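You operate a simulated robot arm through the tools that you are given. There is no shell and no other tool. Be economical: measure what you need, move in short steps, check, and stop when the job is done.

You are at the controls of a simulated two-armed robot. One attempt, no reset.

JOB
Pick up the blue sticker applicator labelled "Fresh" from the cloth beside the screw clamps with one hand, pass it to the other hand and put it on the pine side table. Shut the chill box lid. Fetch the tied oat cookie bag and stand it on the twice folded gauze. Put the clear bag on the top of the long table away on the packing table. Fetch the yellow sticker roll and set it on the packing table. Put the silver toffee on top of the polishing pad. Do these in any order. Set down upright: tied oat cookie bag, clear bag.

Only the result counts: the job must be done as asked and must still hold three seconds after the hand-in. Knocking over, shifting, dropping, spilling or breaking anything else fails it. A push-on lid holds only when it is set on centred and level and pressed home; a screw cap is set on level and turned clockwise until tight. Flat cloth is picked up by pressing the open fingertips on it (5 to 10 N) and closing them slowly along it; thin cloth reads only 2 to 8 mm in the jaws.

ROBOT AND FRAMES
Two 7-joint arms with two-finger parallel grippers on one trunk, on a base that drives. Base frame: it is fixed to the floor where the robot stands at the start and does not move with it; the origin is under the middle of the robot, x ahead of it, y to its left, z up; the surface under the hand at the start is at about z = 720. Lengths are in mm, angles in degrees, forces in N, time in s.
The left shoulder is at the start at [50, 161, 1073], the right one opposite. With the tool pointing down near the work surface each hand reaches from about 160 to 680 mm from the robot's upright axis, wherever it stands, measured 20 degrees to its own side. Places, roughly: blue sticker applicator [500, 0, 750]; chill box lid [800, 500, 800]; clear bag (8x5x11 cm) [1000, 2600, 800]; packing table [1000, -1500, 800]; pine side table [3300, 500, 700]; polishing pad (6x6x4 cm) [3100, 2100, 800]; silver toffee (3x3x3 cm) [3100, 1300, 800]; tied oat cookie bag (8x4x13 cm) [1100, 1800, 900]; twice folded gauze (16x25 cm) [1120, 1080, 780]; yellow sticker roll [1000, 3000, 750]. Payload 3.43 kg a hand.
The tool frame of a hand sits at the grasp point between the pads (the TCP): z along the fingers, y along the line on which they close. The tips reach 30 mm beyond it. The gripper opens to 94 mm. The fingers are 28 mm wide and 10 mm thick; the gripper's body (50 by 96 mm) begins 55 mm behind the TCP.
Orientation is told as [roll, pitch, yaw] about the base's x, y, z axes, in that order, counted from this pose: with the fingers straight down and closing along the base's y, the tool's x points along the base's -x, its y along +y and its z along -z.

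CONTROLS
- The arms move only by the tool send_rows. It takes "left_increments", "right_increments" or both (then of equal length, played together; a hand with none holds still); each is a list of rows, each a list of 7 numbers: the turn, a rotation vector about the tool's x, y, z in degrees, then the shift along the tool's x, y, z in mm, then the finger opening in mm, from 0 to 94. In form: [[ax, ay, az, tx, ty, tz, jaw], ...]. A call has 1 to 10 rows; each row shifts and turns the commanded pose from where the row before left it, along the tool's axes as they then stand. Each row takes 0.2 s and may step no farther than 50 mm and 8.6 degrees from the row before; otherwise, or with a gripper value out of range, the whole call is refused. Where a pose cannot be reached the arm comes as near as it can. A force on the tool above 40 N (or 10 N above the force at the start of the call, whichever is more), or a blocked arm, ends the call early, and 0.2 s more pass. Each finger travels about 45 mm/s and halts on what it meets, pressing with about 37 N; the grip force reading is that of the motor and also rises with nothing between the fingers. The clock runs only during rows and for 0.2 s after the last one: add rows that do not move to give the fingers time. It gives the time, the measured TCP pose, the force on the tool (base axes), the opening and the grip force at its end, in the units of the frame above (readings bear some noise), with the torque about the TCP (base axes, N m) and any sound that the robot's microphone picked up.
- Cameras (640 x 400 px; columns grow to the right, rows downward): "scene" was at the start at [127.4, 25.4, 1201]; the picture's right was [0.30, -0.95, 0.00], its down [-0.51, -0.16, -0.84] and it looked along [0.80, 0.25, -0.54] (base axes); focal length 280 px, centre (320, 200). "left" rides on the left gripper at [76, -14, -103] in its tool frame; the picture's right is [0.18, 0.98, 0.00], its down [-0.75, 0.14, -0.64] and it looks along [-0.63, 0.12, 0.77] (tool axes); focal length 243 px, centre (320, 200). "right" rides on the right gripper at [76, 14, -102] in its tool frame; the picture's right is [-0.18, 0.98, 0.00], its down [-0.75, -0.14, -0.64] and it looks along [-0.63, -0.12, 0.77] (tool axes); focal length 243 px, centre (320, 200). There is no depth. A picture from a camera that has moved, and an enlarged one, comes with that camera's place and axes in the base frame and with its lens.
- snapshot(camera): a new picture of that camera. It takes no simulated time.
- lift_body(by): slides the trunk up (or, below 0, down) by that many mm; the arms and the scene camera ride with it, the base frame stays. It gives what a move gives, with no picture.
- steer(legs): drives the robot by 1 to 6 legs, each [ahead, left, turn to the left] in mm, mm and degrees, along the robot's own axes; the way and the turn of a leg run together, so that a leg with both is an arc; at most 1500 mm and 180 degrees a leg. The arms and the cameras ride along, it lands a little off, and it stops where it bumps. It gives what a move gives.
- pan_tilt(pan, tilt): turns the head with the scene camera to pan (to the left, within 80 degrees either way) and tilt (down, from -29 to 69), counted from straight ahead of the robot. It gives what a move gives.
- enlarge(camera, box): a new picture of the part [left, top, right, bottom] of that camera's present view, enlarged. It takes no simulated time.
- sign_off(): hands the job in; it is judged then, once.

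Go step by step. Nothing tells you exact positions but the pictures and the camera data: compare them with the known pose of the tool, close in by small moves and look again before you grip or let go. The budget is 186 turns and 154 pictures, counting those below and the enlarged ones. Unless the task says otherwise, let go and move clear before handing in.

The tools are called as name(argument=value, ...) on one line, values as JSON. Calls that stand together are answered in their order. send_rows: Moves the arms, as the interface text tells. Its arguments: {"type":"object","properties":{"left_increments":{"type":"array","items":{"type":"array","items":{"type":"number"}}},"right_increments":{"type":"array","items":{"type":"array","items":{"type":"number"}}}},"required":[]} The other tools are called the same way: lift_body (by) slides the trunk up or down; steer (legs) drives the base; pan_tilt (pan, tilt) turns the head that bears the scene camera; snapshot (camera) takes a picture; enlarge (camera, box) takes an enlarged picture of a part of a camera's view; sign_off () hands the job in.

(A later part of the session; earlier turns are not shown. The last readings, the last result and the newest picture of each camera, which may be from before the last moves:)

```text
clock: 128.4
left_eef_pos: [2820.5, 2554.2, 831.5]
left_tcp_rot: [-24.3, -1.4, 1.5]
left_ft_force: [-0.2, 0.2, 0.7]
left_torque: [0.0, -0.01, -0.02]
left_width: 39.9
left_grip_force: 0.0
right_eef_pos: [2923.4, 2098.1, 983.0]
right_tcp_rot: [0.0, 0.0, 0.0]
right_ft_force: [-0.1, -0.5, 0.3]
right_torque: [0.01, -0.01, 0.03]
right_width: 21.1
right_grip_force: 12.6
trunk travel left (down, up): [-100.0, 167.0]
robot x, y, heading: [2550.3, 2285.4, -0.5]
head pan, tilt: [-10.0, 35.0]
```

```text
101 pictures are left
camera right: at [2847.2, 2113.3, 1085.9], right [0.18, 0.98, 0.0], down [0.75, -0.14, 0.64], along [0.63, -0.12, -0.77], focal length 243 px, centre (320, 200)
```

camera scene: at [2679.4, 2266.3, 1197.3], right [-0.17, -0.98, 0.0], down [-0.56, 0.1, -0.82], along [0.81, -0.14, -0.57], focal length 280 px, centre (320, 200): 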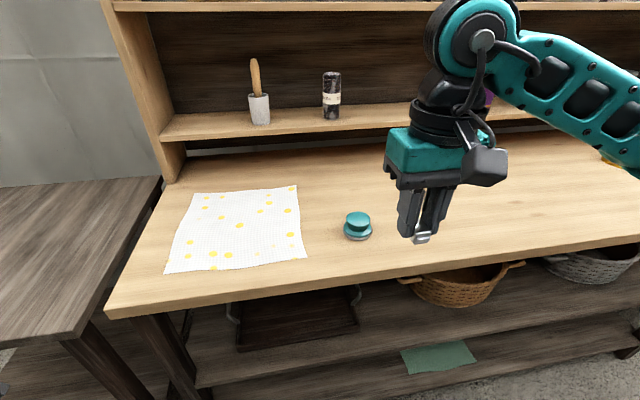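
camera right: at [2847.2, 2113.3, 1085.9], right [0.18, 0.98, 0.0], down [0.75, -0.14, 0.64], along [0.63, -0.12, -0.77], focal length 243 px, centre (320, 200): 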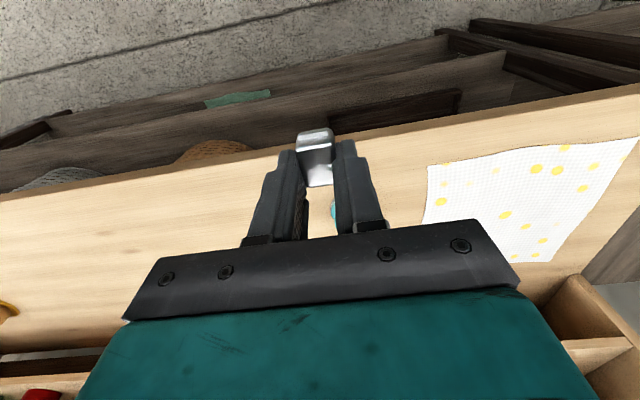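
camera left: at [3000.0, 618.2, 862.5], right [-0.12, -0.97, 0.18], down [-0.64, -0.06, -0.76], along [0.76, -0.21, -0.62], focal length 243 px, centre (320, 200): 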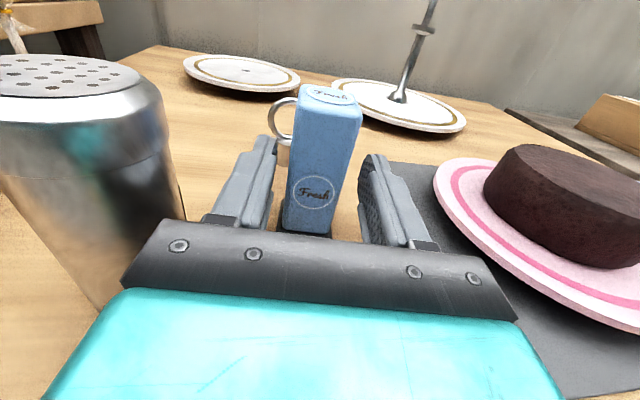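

Pad top at about [3106, 2115, 840]. Move above it at z≈910 and inspect.

send_rows(right_increments=[[0, 0, 0, -37, 3, 5, 8], [0, 0, 0, -37, 3, 10, 8], [0, 0, 0, -37, 4, 15, 8], [0, 0, 0, -37, 4, 20, 8], [0, 0, 0, -35, 3, 20, 8], [0, 0, 0, 0, 0, 3, 8]])

snapshot(camera="right")

enlarge(camera="scene", box=[300, 130, 460, 270])

```text
clock: 129.8
left_eef_pos: [2821.2, 2553.6, 830.6]
left_tcp_rot: [-24.3, -1.4, 1.5]
left_ft_force: [1.0, 0.4, 0.2]
left_torque: [-0.05, 0.03, -0.01]
left_width: 40.0
left_grip_force: 0.0
right_eef_pos: [3108.3, 2115.7, 911.8]
right_tcp_rot: [0.0, 0.0, 0.0]
right_ft_force: [-0.2, 0.4, -1.3]
right_torque: [-0.02, -0.02, 0.0]
right_width: 20.8
right_grip_force: 12.1
trunk travel left (down, up): [-100.0, 167.0]
robot x, y, heading: [2546.4, 2283.4, 0.2]
head pan, tilt: [-10.0, 35.0]
```

```text
100 pictures are left
camera right: at [3031.8, 2129.9, 1014.2], right [0.18, 0.98, 0.0], down [0.75, -0.14, 0.64], along [0.63, -0.12, -0.77], focal length 243 px, centre (320, 200)
```

right: 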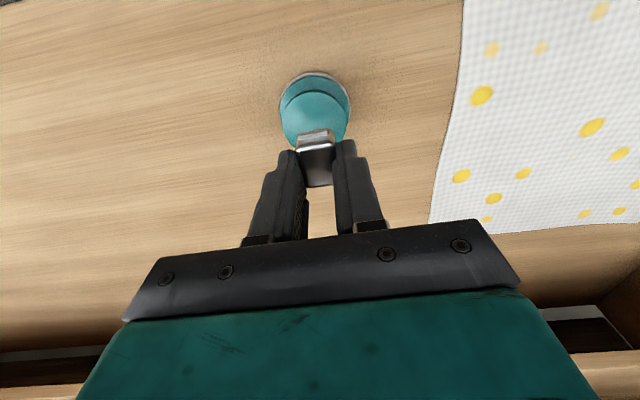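

```text
2.86 times, centred on (380, 200) of scene
camera zoom: at [2679.4, 2266.2, 1197.3], right [-0.18, -0.98, 0.0], down [-0.56, 0.1, -0.82], along [0.81, -0.14, -0.57], focal length 800 px, centre (149, 200)
```

zoom: 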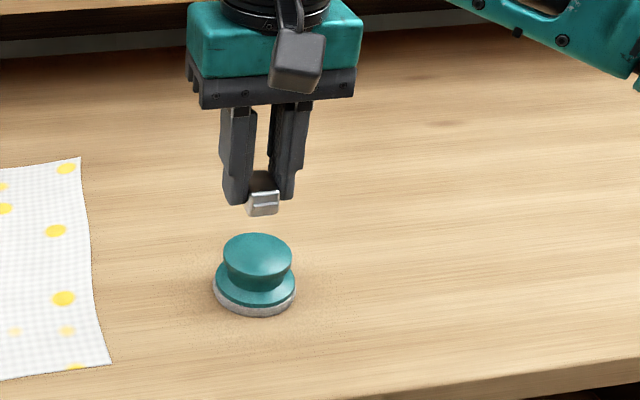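

Toffee hangs about over the pad centre; nudge +3 mm and lower gently to contact.

send_rows(right_increments=[[0, 0, 0, -3, -1, 10, 8], [0, 0, 0, 0, 0, 10, 8], [0, 0, 0, 0, 0, 6, 8], [0, 0, 0, 0, 0, 2, 8], [0, 0, 0, 0, 0, 2, 8]])

enlarge(camera="scene", box=[300, 130, 460, 270])

snapshot(camera="right")

```text
clock: 131.0
left_eef_pos: [2821.2, 2554.2, 831.2]
left_tcp_rot: [-24.3, -1.4, 1.4]
left_ft_force: [-0.8, -0.7, -0.3]
left_torque: [0.04, 0.03, 0.02]
left_width: 39.9
left_grip_force: 0.0
right_eef_pos: [3110.2, 2115.2, 880.1]
right_tcp_rot: [0.0, 0.1, 0.1]
right_ft_force: [0.2, -0.2, -1.8]
right_torque: [-0.02, -0.03, 0.03]
right_width: 21.1
right_grip_force: 12.5
trunk travel left (down, up): [-100.0, 167.0]
robot x, y, heading: [2547.5, 2284.3, 0.2]
head pan, tilt: [-10.0, 35.0]
```

```text
2.86 times, centred on (380, 200) of scene
camera zoom: at [2679.4, 2266.3, 1197.3], right [-0.17, -0.98, 0.0], down [-0.56, 0.1, -0.82], along [0.81, -0.14, -0.57], focal length 800 px, centre (149, 200)
```

zoom: 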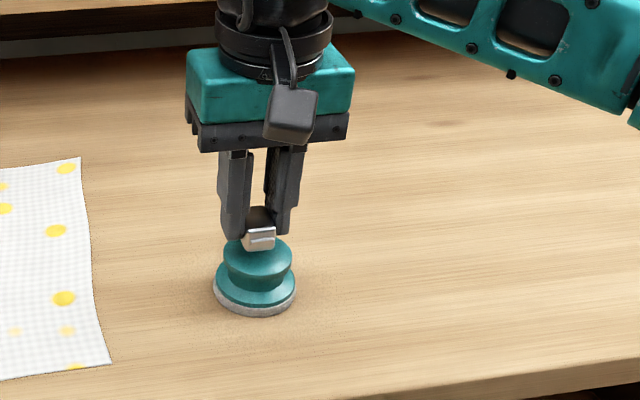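

```text
97 pictures are left
camera right: at [3034.0, 2129.2, 982.6], right [0.18, 0.98, 0.0], down [0.75, -0.14, 0.64], along [0.63, -0.12, -0.77], focal length 243 px, centre (320, 200)
```

right: 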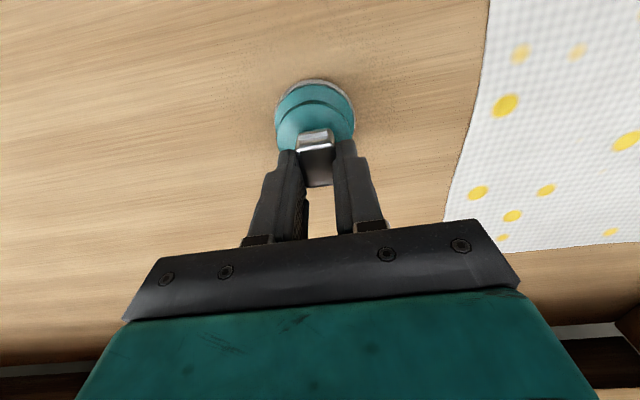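

Toffee seems ~7 mm too far back; shift −7 mm in x, then lower to contact.

send_rows(right_increments=[[0, 0, 0, 7, 0, 0, 8], [0, 0, 0, 0, 0, 2, 8], [0, 0, 0, 0, 0, 2, 8], [0, 0, 0, 0, 0, 0, 8]])

enlarge(camera="scene", box=[320, 180, 400, 250])

```text
clock: 132.0
left_eef_pos: [2820.2, 2554.5, 830.5]
left_tcp_rot: [-24.3, -1.4, 1.5]
left_ft_force: [-0.6, 0.4, -0.4]
left_torque: [0.02, -0.02, 0.04]
left_width: 40.0
left_grip_force: 0.1
right_eef_pos: [3102.0, 2113.6, 876.0]
right_tcp_rot: [0.0, -0.1, 0.1]
right_ft_force: [0.3, 0.3, 0.5]
right_torque: [-0.01, -0.01, 0.01]
right_width: 20.8
right_grip_force: 11.4
trunk travel left (down, up): [-100.0, 167.0]
robot x, y, heading: [2553.6, 2282.5, 0.0]
head pan, tilt: [-10.0, 35.0]
```

```text
5.71 times, centred on (360, 215) of scene
camera zoom: at [2679.4, 2266.3, 1197.3], right [-0.17, -0.98, 0.0], down [-0.56, 0.1, -0.82], along [0.81, -0.14, -0.57], focal length 1600 px, centre (91, 114)
```

zoom: 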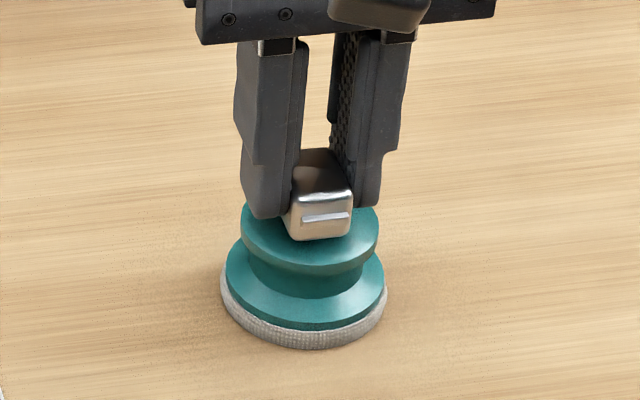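

Well centred; shift +3 mm in y and step down to contact.

send_rows(right_increments=[[0, 0, 0, 0, 3, 0, 8], [0, 0, 0, 0, 0, 1.5, 8], [0, 0, 0, 0, 0, 1.5, 8], [0, 0, 0, 0, 0, 1.5, 8], [0, 0, 0, 0, 0, 0, 8]])

enlarge(camera="scene", box=[320, 180, 400, 250])

```text
clock: 133.2
left_eef_pos: [2820.2, 2555.3, 830.8]
left_tcp_rot: [-24.3, -1.4, 1.5]
left_ft_force: [-0.4, -0.3, -0.4]
left_torque: [-0.01, -0.02, 0.01]
left_width: 40.1
left_grip_force: 0.0
right_eef_pos: [3103.1, 2118.5, 872.4]
right_tcp_rot: [0.0, 0.0, 0.0]
right_ft_force: [0.0, -0.7, -1.2]
right_torque: [0.03, 0.02, 0.01]
right_width: 20.7
right_grip_force: 12.1
trunk travel left (down, up): [-100.0, 167.0]
robot x, y, heading: [2547.6, 2282.4, -0.2]
head pan, tilt: [-10.0, 35.0]
```

```text
5.71 times, centred on (360, 215) of scene
camera zoom: at [2679.4, 2266.3, 1197.3], right [-0.17, -0.98, 0.0], down [-0.56, 0.1, -0.82], along [0.81, -0.14, -0.57], focal length 1600 px, centre (91, 114)
```

zoom: 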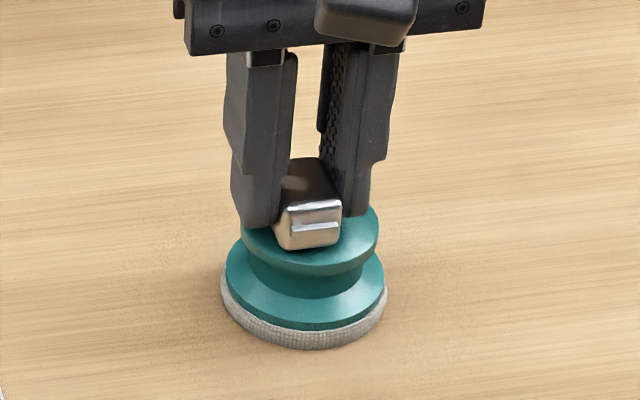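

No contact yet; shift +2 mm x and continue down in small steps.

send_rows(right_increments=[[0, 0, 0, -2, 0, 1.5, 8], [0, 0, 0, 0, 0, 1.5, 8], [0, 0, 0, 0, 0, 1.5, 8], [0, 0, 0, 0, 0, 0, 8]])

enlarge(camera="scene", box=[320, 180, 400, 250])

```text
clock: 134.2
left_eef_pos: [2820.3, 2555.0, 830.8]
left_tcp_rot: [-24.3, -1.5, 1.5]
left_ft_force: [-0.2, 0.4, -0.6]
left_torque: [-0.03, 0.01, -0.03]
left_width: 40.2
left_grip_force: 0.0
right_eef_pos: [3104.9, 2119.2, 868.9]
right_tcp_rot: [0.1, -0.2, 0.0]
right_ft_force: [0.6, -1.5, 6.8]
right_torque: [-0.05, 0.08, 0.0]
right_width: 20.9
right_grip_force: 11.6
trunk travel left (down, up): [-100.0, 167.0]
robot x, y, heading: [2548.7, 2281.4, 0.0]
head pan, tilt: [-10.0, 35.0]
```

```text
5.71 times, centred on (360, 215) of scene
camera zoom: at [2678.9, 2266.4, 1197.5], right [-0.17, -0.98, 0.0], down [-0.56, 0.1, -0.82], along [0.81, -0.14, -0.57], focal length 1600 px, centre (91, 114)
```

zoom: 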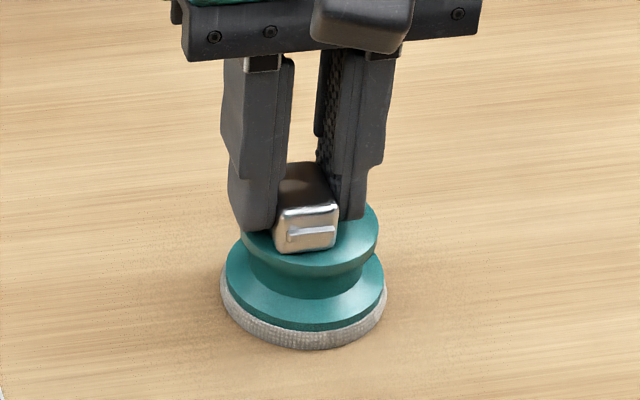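

Contact. Open gently and rise.

send_rows(right_increments=[[0, 0, 0, 0, 0, 0, 22], [0, 0, 0, 0, 0, 0, 25], [0, 0, 0, 0, 0, 0, 30], [0, 0, 0, 0, 0, 0, 36], [0, 0, 0, 0, 0, -10, 40], [0, 0, 0, 0, 0, -30, 40], [0, 0, 0, 0, 0, -40, 40], [0, 0, 0, 40, 0, -20, 40], [0, 0, 0, 40, 0, -20, 40]])

enlarge(camera="scene", box=[300, 150, 420, 255])

```text
clock: 136.2
left_eef_pos: [2820.0, 2554.3, 830.6]
left_tcp_rot: [-24.2, -1.5, 1.5]
left_ft_force: [0.3, -0.5, -0.7]
left_torque: [0.03, 0.01, -0.03]
left_width: 40.1
left_grip_force: 0.0
right_eef_pos: [3024.7, 2116.8, 989.9]
right_tcp_rot: [-0.1, -0.1, -0.1]
right_ft_force: [0.2, 0.5, -0.1]
right_torque: [0.0, -0.01, 0.02]
right_width: 40.0
right_grip_force: 0.0
trunk travel left (down, up): [-100.0, 167.0]
robot x, y, heading: [2548.8, 2284.3, -0.1]
head pan, tilt: [-10.0, 35.0]
```

```text
3.81 times, centred on (360, 202) of scene
camera zoom: at [2679.1, 2266.2, 1197.3], right [-0.17, -0.98, 0.0], down [-0.56, 0.1, -0.82], along [0.81, -0.14, -0.57], focal length 1066 px, centre (168, 190)
```

zoom: 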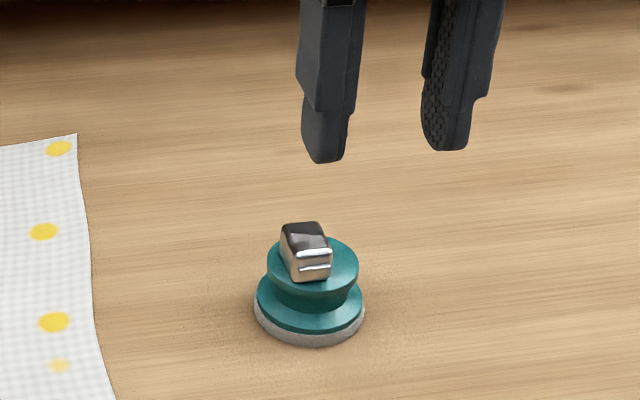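

Toffee sits on the pad. Next the cookie bag: tuck right hand, back up, and turn round to face the long table from behind.

send_rows(right_increments=[[0, 0, 0, 40, 0, -20, 60], [0, 0, 0, 40, 0, -20, 60], [0, 0, 0, 40, 0, -20, 60], [0, 0, 0, 20, -20, 0, 60]])

steer(legs=[[-500, -300, 0], [0, 0, 180]])

pan_tilt(pan=0, tilt=25)

snapshot(camera="scene")

```text
clock: 137.2
left_eef_pos: [2820.1, 2554.6, 832.2]
left_tcp_rot: [-24.2, -1.6, 1.5]
left_ft_force: [0.0, 0.1, -0.2]
left_torque: [-0.01, -0.01, 0.02]
left_width: 39.9
left_grip_force: 0.1
right_eef_pos: [2882.6, 2096.9, 1046.7]
right_tcp_rot: [0.0, 0.1, 0.0]
right_ft_force: [-0.2, -0.7, 0.3]
right_torque: [0.01, 0.0, 0.03]
right_width: 60.0
right_grip_force: 0.0
trunk travel left (down, up): [-100.0, 167.0]
robot x, y, heading: [2553.3, 2282.4, -0.3]
head pan, tilt: [-10.0, 35.0]
```

```text
clock: 148.0
left_eef_pos: [1776.4, 1713.5, 831.7]
left_tcp_rot: [-24.3, -1.4, -177.3]
left_ft_force: [0.2, 0.2, -0.1]
left_torque: [0.01, -0.03, 0.02]
left_width: 40.0
left_grip_force: 0.1
right_eef_pos: [1705.1, 2169.1, 1045.8]
right_tcp_rot: [-0.1, 0.0, -178.8]
right_ft_force: [0.6, 0.1, 0.1]
right_torque: [0.02, -0.01, -0.03]
right_width: 59.9
right_grip_force: 0.0
trunk travel left (down, up): [-100.0, 167.0]
robot x, y, heading: [2040.2, 1991.8, -178.7]
head pan, tilt: [-10.0, 35.0]
```

```text
clock: 148.7
left_eef_pos: [1776.6, 1713.5, 831.1]
left_tcp_rot: [-24.3, -1.4, -177.3]
left_ft_force: [0.4, -0.6, -0.1]
left_torque: [0.0, -0.01, -0.01]
left_width: 40.1
left_grip_force: 0.0
right_eef_pos: [1702.8, 2168.9, 1048.0]
right_tcp_rot: [0.1, 0.0, -178.8]
right_ft_force: [0.3, 0.8, -0.6]
right_torque: [0.0, -0.01, 0.02]
right_width: 60.3
right_grip_force: 0.1
trunk travel left (down, up): [-100.0, 167.0]
robot x, y, heading: [2038.5, 1989.0, -179.3]
head pan, tilt: [0.0, 25.0]
```

```text
92 pictures are left
camera scene: at [1910.7, 1986.5, 1213.0], right [-0.02, 1.0, 0.0], down [0.42, 0.01, -0.91], along [-0.91, -0.02, -0.42], focal length 280 px, centre (320, 200)
```

scene: 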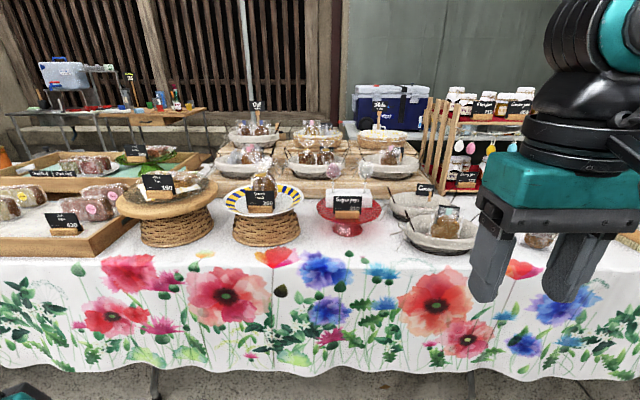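

The tied bag on the patterned plate at about [1100, 1790] looks like the cookie bag; zoom in on it.

enlarge(camera="scene", box=[200, 130, 360, 260])

enlarge(camera="scene", box=[0, 110, 220, 260])

```text
3.08 times, centred on (280, 195) of scene
camera zoom: at [1910.7, 1986.5, 1213.0], right [-0.02, 1.0, 0.0], down [0.42, 0.01, -0.91], along [-0.91, -0.02, -0.42], focal length 861 px, centre (443, 215)
```

zoom: 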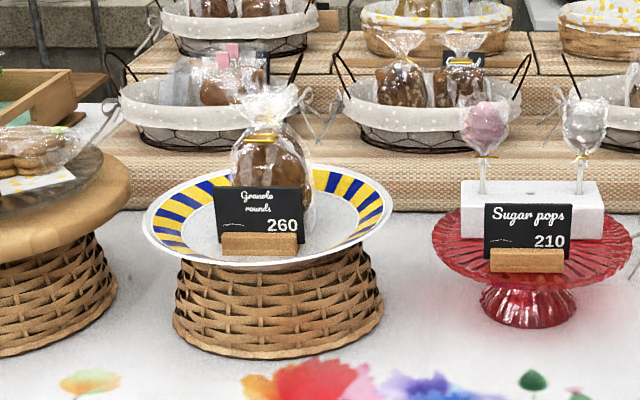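

```text
2.67 times, centred on (110, 185) of scene
camera zoom: at [1910.7, 1986.5, 1213.0], right [-0.02, 1.0, 0.0], down [0.42, 0.01, -0.91], along [-0.91, -0.02, -0.42], focal length 746 px, centre (880, 240)
```

zoom: 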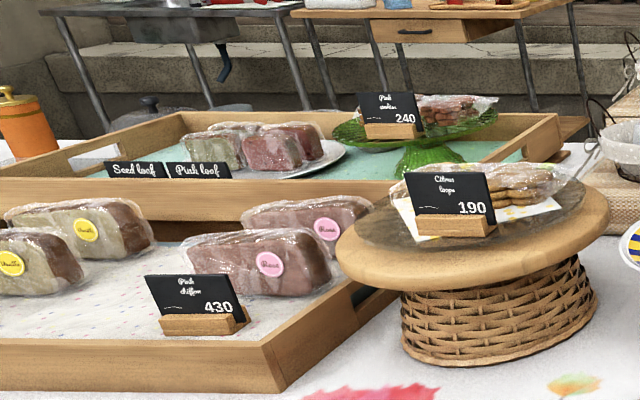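

The bag (labelled "Granola rounds") is behind its price label on the plate. Drive closer so the right hand can hover over it.

steer(legs=[[0, 370, -0.7], [370, 0, 0]])

pan_tilt(pan=-15, tilt=30)

snapshot(camera="scene")

snapshot(camera="right")

```text
clock: 154.5
left_eef_pos: [1416.7, 1339.4, 830.6]
left_tcp_rot: [-24.3, -1.4, -177.8]
left_ft_force: [0.0, 0.3, 0.0]
left_torque: [-0.02, -0.01, 0.02]
left_width: 40.1
left_grip_force: 0.1
right_eef_pos: [1348.9, 1795.3, 1045.9]
right_tcp_rot: [0.0, 0.0, -179.3]
right_ft_force: [0.0, 0.6, -0.1]
right_torque: [-0.03, -0.03, 0.01]
right_width: 60.1
right_grip_force: 0.1
trunk travel left (down, up): [-100.0, 167.0]
robot x, y, heading: [1687.3, 1613.2, -179.5]
head pan, tilt: [0.0, 25.0]
```

```text
clock: 155.2
left_eef_pos: [1417.9, 1339.1, 832.0]
left_tcp_rot: [-24.2, -1.5, -177.8]
left_ft_force: [-0.4, -0.6, -0.1]
left_torque: [0.0, 0.01, -0.02]
left_width: 40.0
left_grip_force: 0.1
right_eef_pos: [1349.1, 1796.0, 1047.4]
right_tcp_rot: [0.0, 0.0, -179.3]
right_ft_force: [-0.3, 0.1, -0.6]
right_torque: [0.0, 0.04, 0.03]
right_width: 59.9
right_grip_force: 0.0
trunk travel left (down, up): [-100.0, 167.0]
robot x, y, heading: [1683.6, 1617.5, -179.5]
head pan, tilt: [-15.0, 30.0]
```

```text
89 pictures are left
camera scene: at [1559.0, 1634.1, 1205.1], right [0.25, 0.97, 0.0], down [0.48, -0.12, -0.87], along [-0.84, 0.22, -0.5], focal length 280 px, centre (320, 200)
```

scene: 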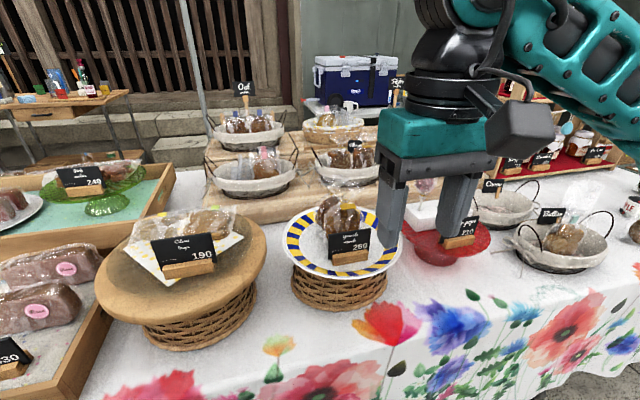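

```text
88 pictures are left
camera right: at [1425.5, 1782.4, 1148.9], right [-0.17, -0.98, 0.0], down [-0.76, 0.13, 0.64], along [-0.63, 0.11, -0.77], focal length 243 px, centre (320, 200)
```

right: 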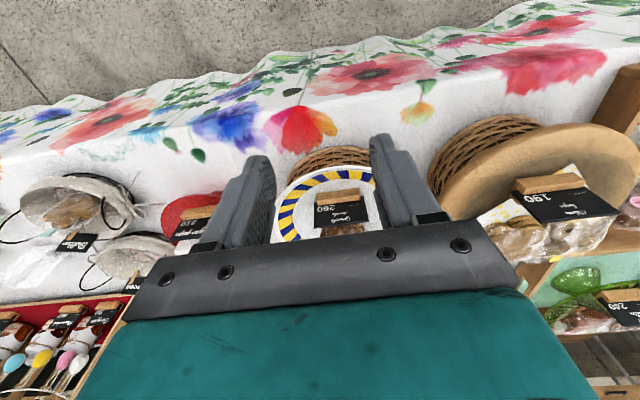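

I zoom in on the bag and also on the "Oat" label behind to make sure which bag is meant.

enlarge(camera="scene", box=[270, 160, 410, 290])

enlarge(camera="scene", box=[200, 70, 420, 210])

```text
3.08 times, centred on (340, 225) of scene
camera zoom: at [1559.0, 1634.1, 1205.1], right [0.25, 0.97, 0.0], down [0.48, -0.12, -0.87], along [-0.84, 0.22, -0.5], focal length 861 px, centre (258, 123)
```

zoom: 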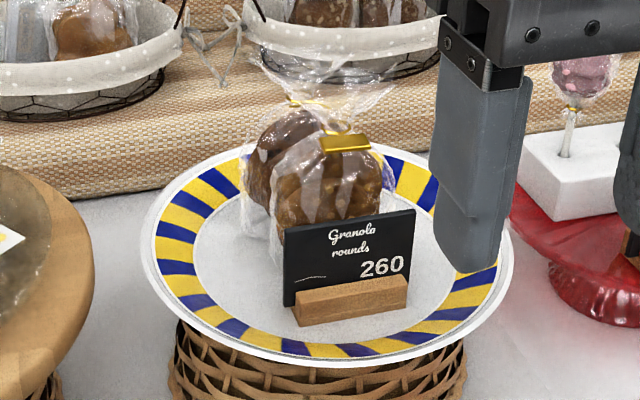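

```text
2.86 times, centred on (310, 140) of scene
camera zoom: at [1559.0, 1634.1, 1205.1], right [0.25, 0.97, 0.0], down [0.48, -0.12, -0.87], along [-0.84, 0.22, -0.5], focal length 800 px, centre (349, 371)
```

zoom: 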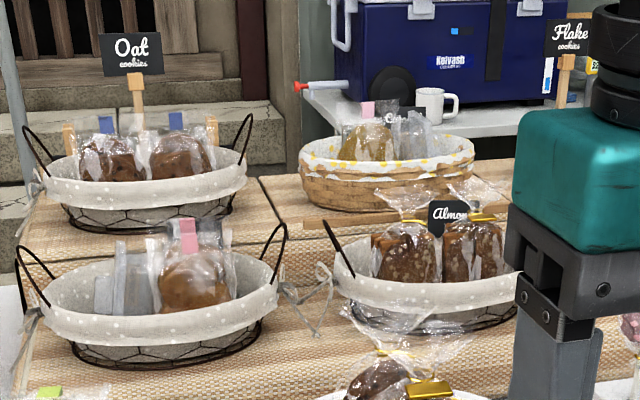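

Two bags stand on that plate: the rear one has a gold twist tie, the front one a gold clip. I'll bring the right hand nearer to view both from above.

send_rows(right_increments=[[0, 0, 0, -40, 0, 0, 94], [0, 0, 0, -40, 0, 0, 94], [0, 0, 0, -40, 0, 0, 94], [0, 0, 0, -30, 0, 0, 94]])

enlarge(camera="right", box=[230, 90, 430, 240])

pan_tilt(pan=-25, tilt=35)

snapshot(camera="scene")

```text
clock: 156.2
left_eef_pos: [1418.7, 1338.8, 830.9]
left_tcp_rot: [-24.3, -1.4, -177.8]
left_ft_force: [-0.1, 0.5, 0.4]
left_torque: [-0.03, -0.04, -0.01]
left_width: 40.0
left_grip_force: 0.1
right_eef_pos: [1202.4, 1794.6, 1048.0]
right_tcp_rot: [0.0, -0.1, -179.3]
right_ft_force: [0.3, -0.3, -0.2]
right_torque: [0.0, 0.02, 0.02]
right_width: 93.9
right_grip_force: 0.0
trunk travel left (down, up): [-100.0, 167.0]
robot x, y, heading: [1681.0, 1614.9, -179.3]
head pan, tilt: [-15.0, 30.0]
```

```text
2.67 times, centred on (330, 165) of right
camera zoom: at [1277.7, 1781.2, 1150.7], right [-0.17, -0.99, 0.0], down [-0.76, 0.13, 0.64], along [-0.63, 0.11, -0.77], focal length 647 px, centre (293, 293)
```

zoom: 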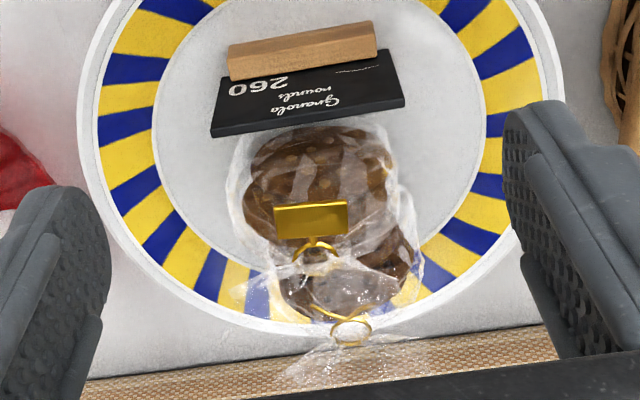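

```text
clock: 156.9
left_eef_pos: [1417.8, 1339.2, 830.7]
left_tcp_rot: [-24.3, -1.5, -177.8]
left_ft_force: [1.2, 0.6, -0.2]
left_torque: [-0.02, 0.02, 0.0]
left_width: 39.9
left_grip_force: 0.1
right_eef_pos: [1201.8, 1794.5, 1049.8]
right_tcp_rot: [-0.1, 0.0, -179.3]
right_ft_force: [0.1, 0.0, -0.3]
right_torque: [0.0, 0.0, 0.01]
right_width: 94.0
right_grip_force: 0.1
trunk travel left (down, up): [-100.0, 167.0]
robot x, y, heading: [1683.2, 1610.1, -179.5]
head pan, tilt: [-25.0, 35.0]
```

```text
84 pictures are left
camera scene: at [1566.4, 1648.0, 1197.3], right [0.41, 0.91, 0.0], down [0.52, -0.24, -0.82], along [-0.75, 0.34, -0.57], focal length 280 px, centre (320, 200)
```

scene: 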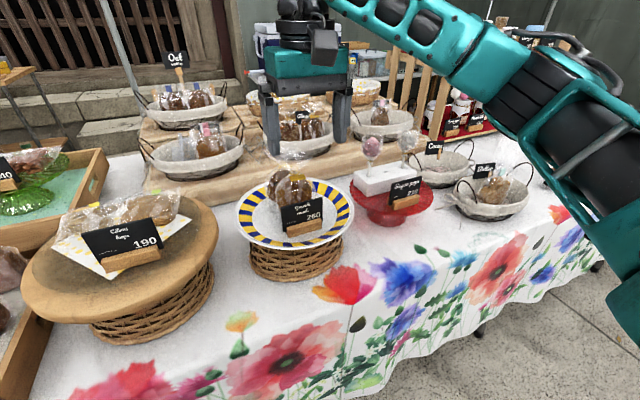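

Both bags look tied; I need a finer look at the cookies in each.

enlarge(camera="scene", box=[255, 160, 330, 240])

enlarge(camera="right", box=[290, 130, 380, 225])

enlarge(camera="scene", box=[130, 40, 350, 185])

```text
5.00 times, centred on (292, 200) of scene
camera zoom: at [1566.4, 1648.0, 1197.3], right [0.41, 0.91, 0.0], down [0.52, -0.24, -0.82], along [-0.75, 0.34, -0.57], focal length 1400 px, centre (458, 200)
```

zoom: 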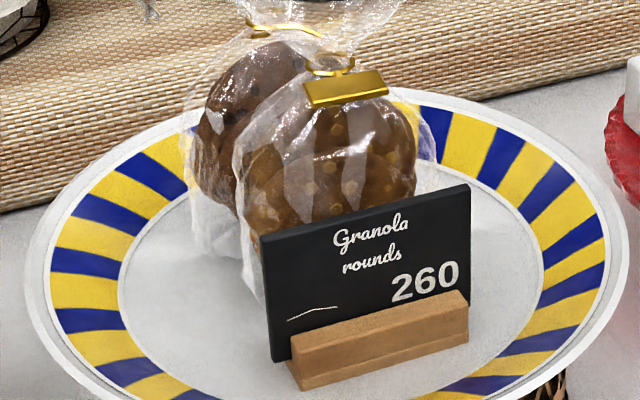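

```text
4.21 times, centred on (335, 178) of right
camera zoom: at [1278.5, 1781.2, 1150.9], right [-0.17, -0.98, 0.0], down [-0.76, 0.13, 0.64], along [-0.63, 0.11, -0.77], focal length 1022 px, centre (257, 295)
```

zoom: 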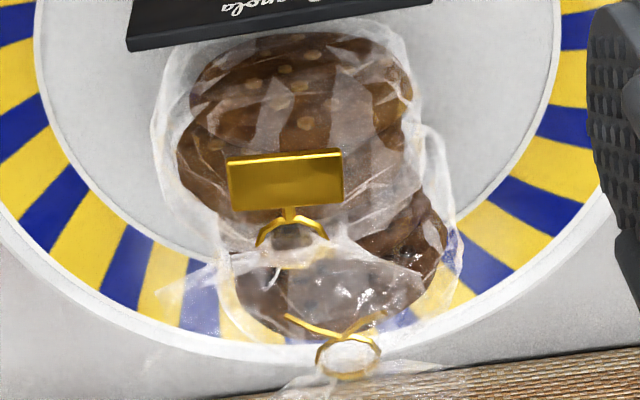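

```text
2.76 times, centred on (240, 112) of scene
camera zoom: at [1566.4, 1648.0, 1197.3], right [0.41, 0.91, 0.0], down [0.52, -0.24, -0.82], along [-0.75, 0.34, -0.57], focal length 772 px, centre (541, 441)
```

zoom: 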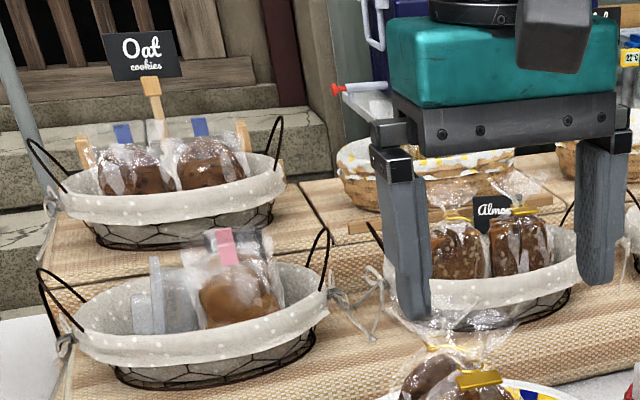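

The rear bag holds dark oat cookies and a twist tie, the front one (light flecks, gold tag) is the granola rounds. Rear bag: centre ≈[1078, 1789], 78 mm wide in y, top ≈965. Hover the right hand over it.

send_rows(right_increments=[[0, 0, 0, -40, 2, 0, 94], [0, 0, 0, -40, 2, 0, 94], [0, 0, 0, -40, 1, 10, 94], [0, 0, 0, -4, 0, 25, 94], [0, 0, 0, 0, 0, 0, 94]])

snapshot(camera="right")

enlarge(camera="scene", box=[220, 90, 380, 240])

```text
clock: 158.2
left_eef_pos: [1417.7, 1338.6, 831.9]
left_tcp_rot: [-24.3, -1.6, -177.9]
left_ft_force: [0.3, -0.3, -0.2]
left_torque: [-0.01, -0.01, 0.03]
left_width: 40.0
left_grip_force: 0.0
right_eef_pos: [1077.2, 1788.3, 1011.8]
right_tcp_rot: [0.0, -0.1, -179.3]
right_ft_force: [0.1, -0.6, 0.4]
right_torque: [0.01, 0.01, 0.0]
right_width: 94.2
right_grip_force: 0.1
trunk travel left (down, up): [-100.0, 167.0]
robot x, y, heading: [1686.6, 1613.5, -179.5]
head pan, tilt: [-25.0, 35.0]
```

```text
80 pictures are left
camera right: at [1153.7, 1774.2, 1114.4], right [-0.17, -0.99, 0.0], down [-0.76, 0.13, 0.64], along [-0.63, 0.11, -0.77], focal length 243 px, centre (320, 200)
```

right: 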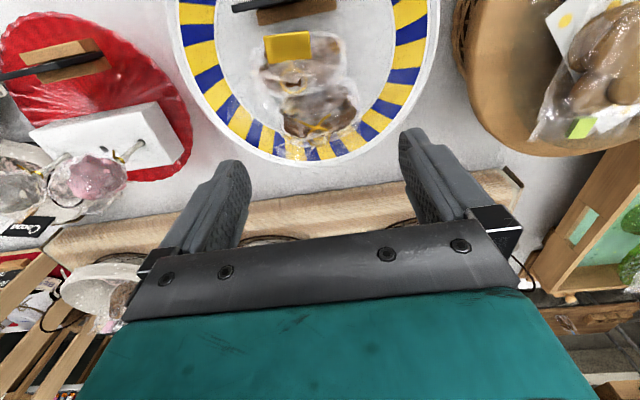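

```text
2.67 times, centred on (300, 165) of scene
camera zoom: at [1566.5, 1648.1, 1197.3], right [0.41, 0.91, 0.0], down [0.52, -0.24, -0.82], along [-0.75, 0.34, -0.57], focal length 746 px, centre (373, 293)
```

zoom: 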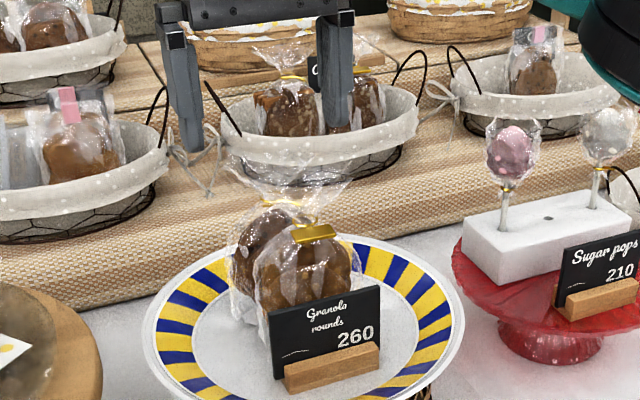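

Aligned over the rear bag ([1076, 1789]). Lower to TCP z≈918, watching force.

send_rows(right_increments=[[0, 0, 0, 0, 0, 25, 94], [0, 0, 0, 0, 0, 25, 94], [0, 0, 0, 0, 0, 25, 94], [0, 0, 0, 0, 0, 17, 94], [0, 0, 0, 0, 0, 0, 94]])

snapshot(camera="right")

enlarge(camera="scene", box=[220, 110, 370, 240])

```text
clock: 159.3
left_eef_pos: [1417.3, 1339.6, 831.3]
left_tcp_rot: [-24.3, -1.6, -177.8]
left_ft_force: [-0.6, 0.4, 0.1]
left_torque: [-0.03, 0.01, -0.01]
left_width: 40.1
left_grip_force: 0.0
right_eef_pos: [1075.4, 1788.7, 921.3]
right_tcp_rot: [0.0, 0.0, -179.4]
right_ft_force: [-0.6, -1.0, 0.2]
right_torque: [0.01, -0.01, -0.02]
right_width: 93.8
right_grip_force: 0.1
trunk travel left (down, up): [-100.0, 167.0]
robot x, y, heading: [1681.3, 1614.8, -179.3]
head pan, tilt: [-25.0, 35.0]
```

```text
78 pictures are left
camera right: at [1151.4, 1774.9, 1023.4], right [-0.17, -0.98, 0.0], down [-0.76, 0.13, 0.64], along [-0.63, 0.11, -0.77], focal length 243 px, centre (320, 200)
```

right: 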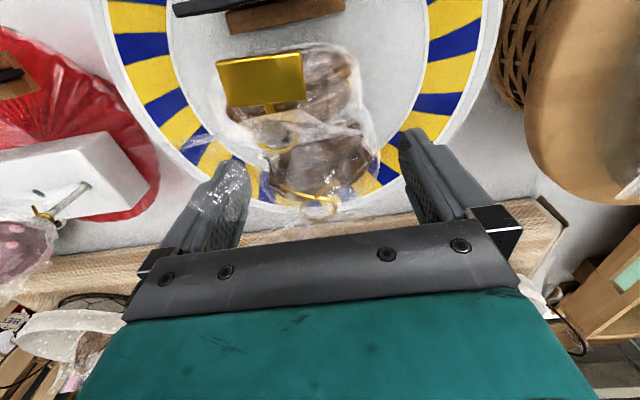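

```text
3.08 times, centred on (295, 175) of scene
camera zoom: at [1566.5, 1648.1, 1197.3], right [0.41, 0.91, 0.0], down [0.52, -0.24, -0.82], along [-0.75, 0.34, -0.57], focal length 861 px, centre (397, 277)
```

zoom: 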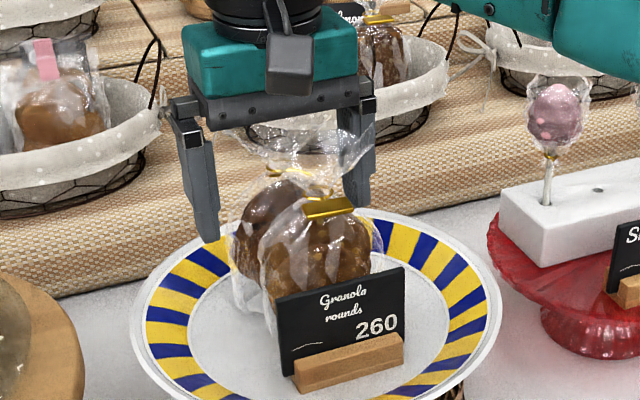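

Fingers straddle the rear bag. Close slowly.

send_rows(right_increments=[[0, 0, 0, 0, 0, 0, 84], [0, 0, 0, 0, 0, 0, 76], [0, 0, 0, 0, 0, 0, 68], [0, 0, 0, 0, 0, 0, 60], [0, 0, 0, 0, 0, 0, 50], [0, 0, 0, 0, 0, 0, 50], [0, 0, 0, 0, 0, 0, 50]])

snapshot(camera="right")

```text
clock: 160.9
left_eef_pos: [1419.8, 1339.1, 831.3]
left_tcp_rot: [-24.3, -1.4, -177.9]
left_ft_force: [0.2, 0.2, 0.0]
left_torque: [0.0, 0.0, -0.01]
left_width: 40.1
left_grip_force: 0.1
right_eef_pos: [1076.7, 1788.5, 921.7]
right_tcp_rot: [-0.1, 0.0, -179.2]
right_ft_force: [0.8, 1.2, 1.7]
right_torque: [0.14, 0.01, 0.0]
right_width: 70.1
right_grip_force: 11.6
trunk travel left (down, up): [-100.0, 167.0]
robot x, y, heading: [1685.9, 1616.6, -179.2]
head pan, tilt: [-25.0, 35.0]
```

```text
76 pictures are left
camera right: at [1151.5, 1774.8, 1023.9], right [-0.17, -0.98, 0.0], down [-0.76, 0.13, 0.64], along [-0.63, 0.11, -0.77], focal length 243 px, centre (320, 200)
```

right: 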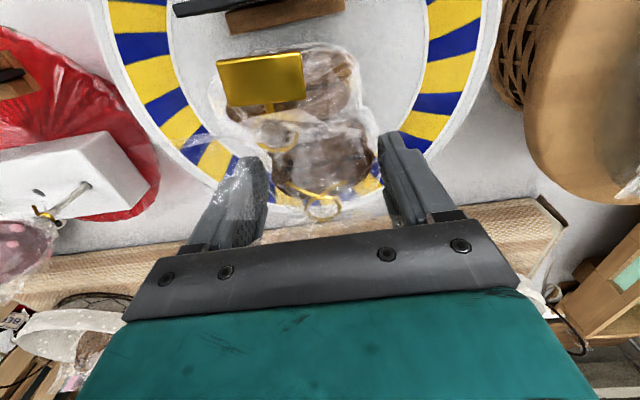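

Gripped at 70 mm. Lift slowly and check that the front bag stays.

send_rows(right_increments=[[0, 0, 0, 0, 0, -10, 50], [0, 0, 0, 0, 0, -15, 50], [0, 0, 0, 0, 0, -20, 50], [0, 0, 0, 0, 0, -25, 50], [0, 0, 0, 0, 0, -30, 50], [0, 0, 0, 0, 0, -40, 50], [0, 0, 0, 0, 0, -40, 50], [0, 0, 0, 0, 0, 0, 50]])

snapshot(camera="scene")

```text
clock: 162.8
left_eef_pos: [1417.8, 1338.7, 831.0]
left_tcp_rot: [-24.2, -1.4, -177.8]
left_ft_force: [0.2, -0.8, 0.3]
left_torque: [-0.01, 0.0, -0.01]
left_width: 40.3
left_grip_force: 0.0
right_eef_pos: [1075.9, 1785.7, 1098.4]
right_tcp_rot: [0.0, -0.1, -179.4]
right_ft_force: [-0.4, 0.0, -1.6]
right_torque: [-0.01, 0.0, -0.02]
right_width: 69.9
right_grip_force: 12.1
trunk travel left (down, up): [-100.0, 167.0]
robot x, y, heading: [1684.2, 1614.3, -179.4]
head pan, tilt: [-25.0, 35.0]
```

```text
75 pictures are left
camera scene: at [1566.3, 1648.4, 1197.2], right [0.41, 0.91, 0.0], down [0.52, -0.24, -0.82], along [-0.75, 0.34, -0.57], focal length 280 px, centre (320, 200)
```

scene: 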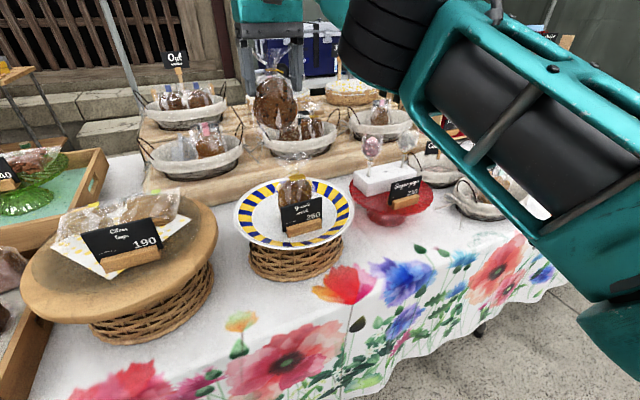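

Only the rear bag came up. Check its content, while drawing the hand back.

enlarge(camera="scene", box=[215, 20, 335, 200])

```text
2.22 times, centred on (275, 110) of scene
camera zoom: at [1566.3, 1648.4, 1197.2], right [0.41, 0.91, 0.0], down [0.52, -0.24, -0.82], along [-0.75, 0.34, -0.57], focal length 622 px, centre (420, 400)
```

zoom: 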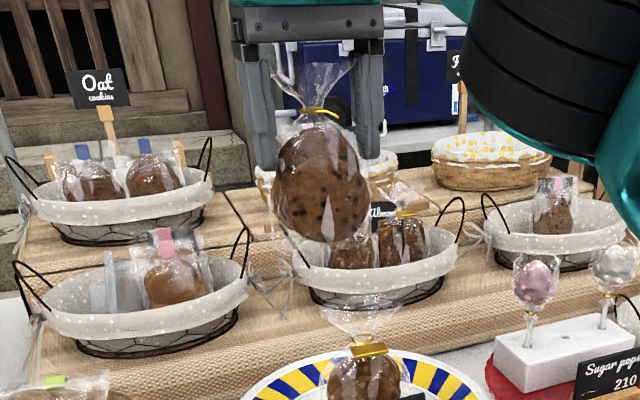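

It matches the oat cookies. Draw the hand back and drive 700 mm left toward the gauze.

send_rows(right_increments=[[0, 0, 0, 40, 0, 0, 50], [0, 0, 0, 40, 0, 0, 50], [0, 0, 0, 40, 0, 0, 50], [0, 0, 0, 40, 0, 0, 50], [0, 0, 0, 40, 0, 0, 50], [0, 0, 0, 0, 0, 0, 50]])

steer(legs=[[0, 700, 0]])

pan_tilt(pan=-5, tilt=30)

snapshot(camera="scene")

```text
clock: 164.2
left_eef_pos: [1418.6, 1337.8, 831.2]
left_tcp_rot: [-24.3, -1.6, -177.8]
left_ft_force: [0.3, -1.0, 0.6]
left_torque: [0.05, 0.01, 0.02]
left_width: 39.8
left_grip_force: 0.1
right_eef_pos: [1273.1, 1789.3, 1100.7]
right_tcp_rot: [0.1, 0.0, -179.4]
right_ft_force: [-0.1, -0.2, -1.1]
right_torque: [0.0, 0.04, -0.02]
right_width: 69.6
right_grip_force: 12.0
trunk travel left (down, up): [-100.0, 167.0]
robot x, y, heading: [1685.4, 1615.0, -179.1]
head pan, tilt: [-25.0, 35.0]
```

```text
clock: 170.7
left_eef_pos: [1414.9, 648.9, 832.0]
left_tcp_rot: [-24.3, -1.5, -178.8]
left_ft_force: [-0.5, 0.4, 0.1]
left_torque: [0.01, 0.02, -0.01]
left_width: 40.2
left_grip_force: 0.0
right_eef_pos: [1275.5, 1101.3, 1100.4]
right_tcp_rot: [0.0, 0.0, 179.7]
right_ft_force: [-1.0, 0.4, -1.6]
right_torque: [0.0, 0.0, 0.01]
right_width: 69.8
right_grip_force: 12.3
trunk travel left (down, up): [-100.0, 167.0]
robot x, y, heading: [1685.5, 917.8, 179.5]
head pan, tilt: [-25.0, 35.0]
```

```text
clock: 171.5
left_eef_pos: [1413.9, 647.9, 831.5]
left_tcp_rot: [-24.3, -1.6, -178.9]
left_ft_force: [0.9, 0.4, -0.5]
left_torque: [-0.01, -0.02, -0.04]
left_width: 39.8
left_grip_force: 0.1
right_eef_pos: [1276.3, 1101.3, 1101.2]
right_tcp_rot: [0.1, -0.1, 179.7]
right_ft_force: [-0.2, 0.5, -0.3]
right_torque: [-0.01, 0.02, 0.03]
right_width: 69.7
right_grip_force: 11.6
trunk travel left (down, up): [-100.0, 167.0]
robot x, y, heading: [1685.8, 916.9, 179.6]
head pan, tilt: [-5.0, 30.0]
```

```text
73 pictures are left
camera scene: at [1557.8, 926.1, 1205.0], right [0.09, 1.0, 0.0], down [0.5, -0.05, -0.87], along [-0.86, 0.08, -0.5], focal length 280 px, centre (320, 200)
```

scene: 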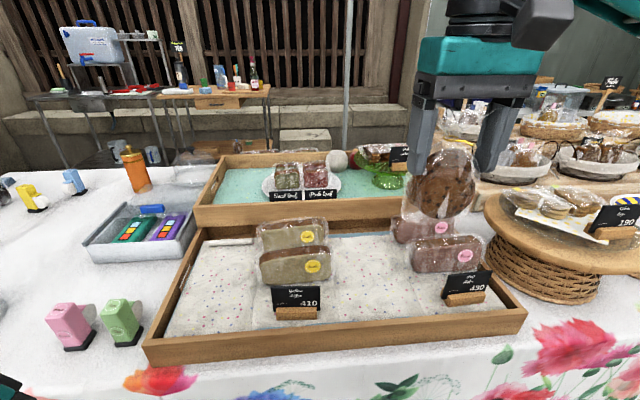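

The tray holds dotted cloths; the middle one near [1130, 1080] should be the twice-folded gauze. Zoom in.

enlarge(camera="scene", box=[150, 210, 530, 370])

snapshot(camera="right")

```text
1.68 times, centred on (340, 290) of scene
camera zoom: at [1557.8, 926.1, 1205.0], right [0.09, 1.0, 0.0], down [0.5, -0.05, -0.87], along [-0.86, 0.08, -0.5], focal length 471 px, centre (286, 48)
```

zoom: 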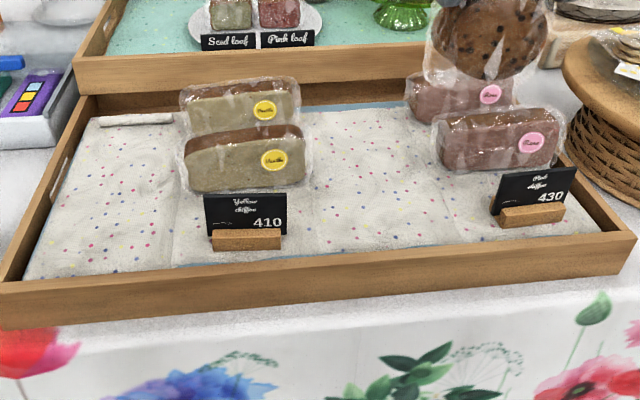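

```text
71 pictures are left
camera right: at [1351.6, 1087.7, 1202.6], right [-0.19, -0.98, 0.0], down [-0.75, 0.15, 0.64], along [-0.63, 0.12, -0.77], focal length 243 px, centre (320, 200)
```

right: 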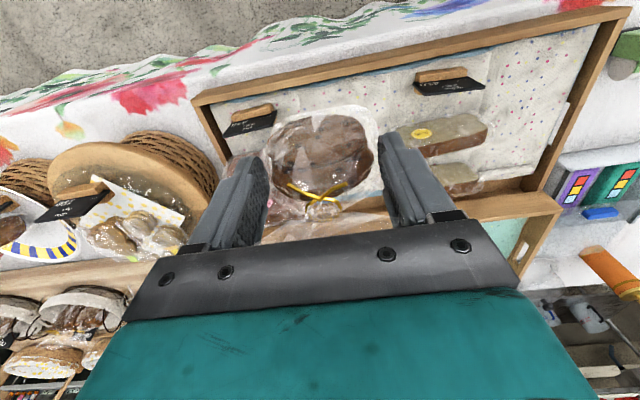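

The centre panel (y 995–1155, x 1010–1240) is the gauze, with free space around [1130, 1072]. Move the bag over it.

send_rows(right_increments=[[0, 0, 0, -37, 8, 0, 50], [0, 0, 0, -37, 7, 0, 50], [0, 0, 0, -37, 7, 0, 50], [0, 0, 0, -35, 7, 0, 50], [0, 0, 0, 0, 0, 40, 50], [0, 0, 0, 0, 0, 40, 50], [0, 0, 0, 0, 0, 40, 50], [0, 0, 0, 0, 0, 40, 50], [0, 0, 0, 0, 0, 0, 50]])

snapshot(camera="scene")

snapshot(camera="right")

```text
clock: 173.5
left_eef_pos: [1414.6, 647.6, 831.0]
left_tcp_rot: [-24.3, -1.5, -178.7]
left_ft_force: [0.7, 0.1, -0.3]
left_torque: [0.0, -0.02, 0.0]
left_width: 40.0
left_grip_force: 0.2
right_eef_pos: [1129.6, 1074.2, 940.4]
right_tcp_rot: [0.0, 0.0, 179.7]
right_ft_force: [0.2, -0.5, -0.4]
right_torque: [0.0, 0.02, 0.03]
right_width: 69.7
right_grip_force: 12.1
trunk travel left (down, up): [-100.0, 167.0]
robot x, y, heading: [1684.9, 918.9, 179.7]
head pan, tilt: [-5.0, 30.0]
```

```text
70 pictures are left
camera scene: at [1557.8, 926.0, 1205.1], right [0.09, 1.0, 0.0], down [0.5, -0.05, -0.87], along [-0.86, 0.08, -0.5], focal length 280 px, centre (320, 200)
```

scene: 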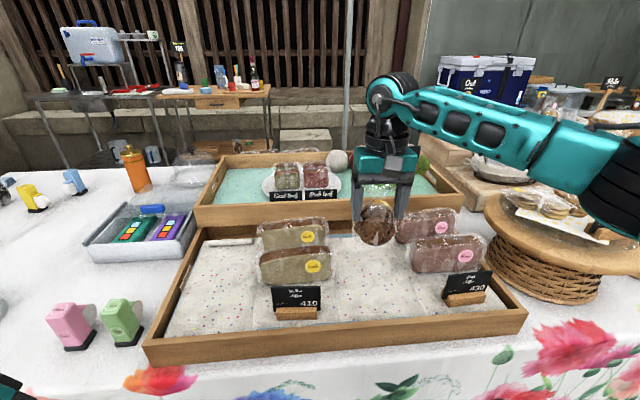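

```text
69 pictures are left
camera right: at [1205.5, 1060.0, 1042.4], right [-0.19, -0.98, 0.0], down [-0.75, 0.15, 0.64], along [-0.63, 0.12, -0.77], focal length 243 px, centre (320, 200)
```

right: 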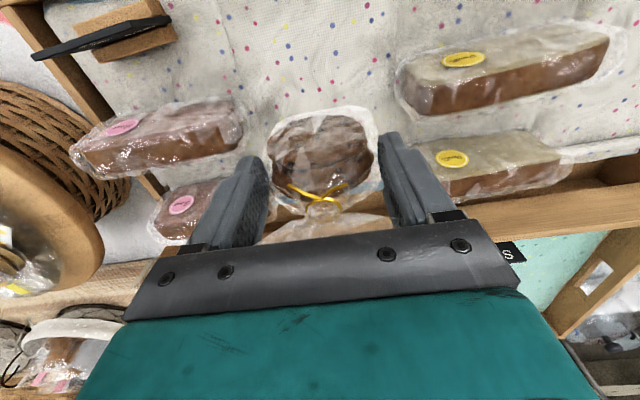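

Clear gaps on both sides. Lower toward the gauze in diminishing steps.

send_rows(right_increments=[[0, 0, 0, 0, 0, 25, 50], [0, 0, 0, 0, 0, 20, 50], [0, 0, 0, 0, 0, 10, 50], [0, 0, 0, 0, 0, 5, 50], [0, 0, 0, 0, 0, 3, 50], [0, 0, 0, 0, 0, 0, 50]])

enlarge(camera="scene", box=[240, 140, 500, 330])

```text
clock: 174.9
left_eef_pos: [1414.3, 647.3, 831.1]
left_tcp_rot: [-24.3, -1.5, -178.8]
left_ft_force: [-0.5, -0.1, 0.1]
left_torque: [0.03, 0.02, 0.01]
left_width: 39.8
left_grip_force: 0.1
right_eef_pos: [1129.2, 1073.1, 876.3]
right_tcp_rot: [0.0, 0.0, 179.6]
right_ft_force: [0.2, 0.1, -2.6]
right_torque: [0.02, -0.02, -0.01]
right_width: 69.7
right_grip_force: 12.2
trunk travel left (down, up): [-100.0, 167.0]
robot x, y, heading: [1685.5, 914.5, 179.6]
head pan, tilt: [-5.0, 30.0]
```

```text
2.11 times, centred on (370, 235) of scene
camera zoom: at [1557.8, 926.0, 1205.1], right [0.09, 1.0, 0.0], down [0.5, -0.05, -0.87], along [-0.86, 0.08, -0.5], focal length 589 px, centre (215, 126)
```

zoom: 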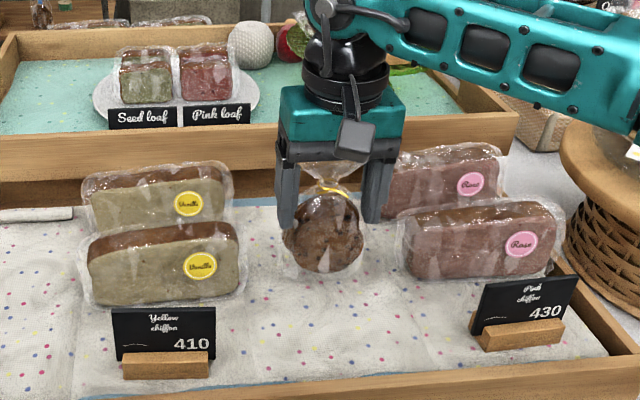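

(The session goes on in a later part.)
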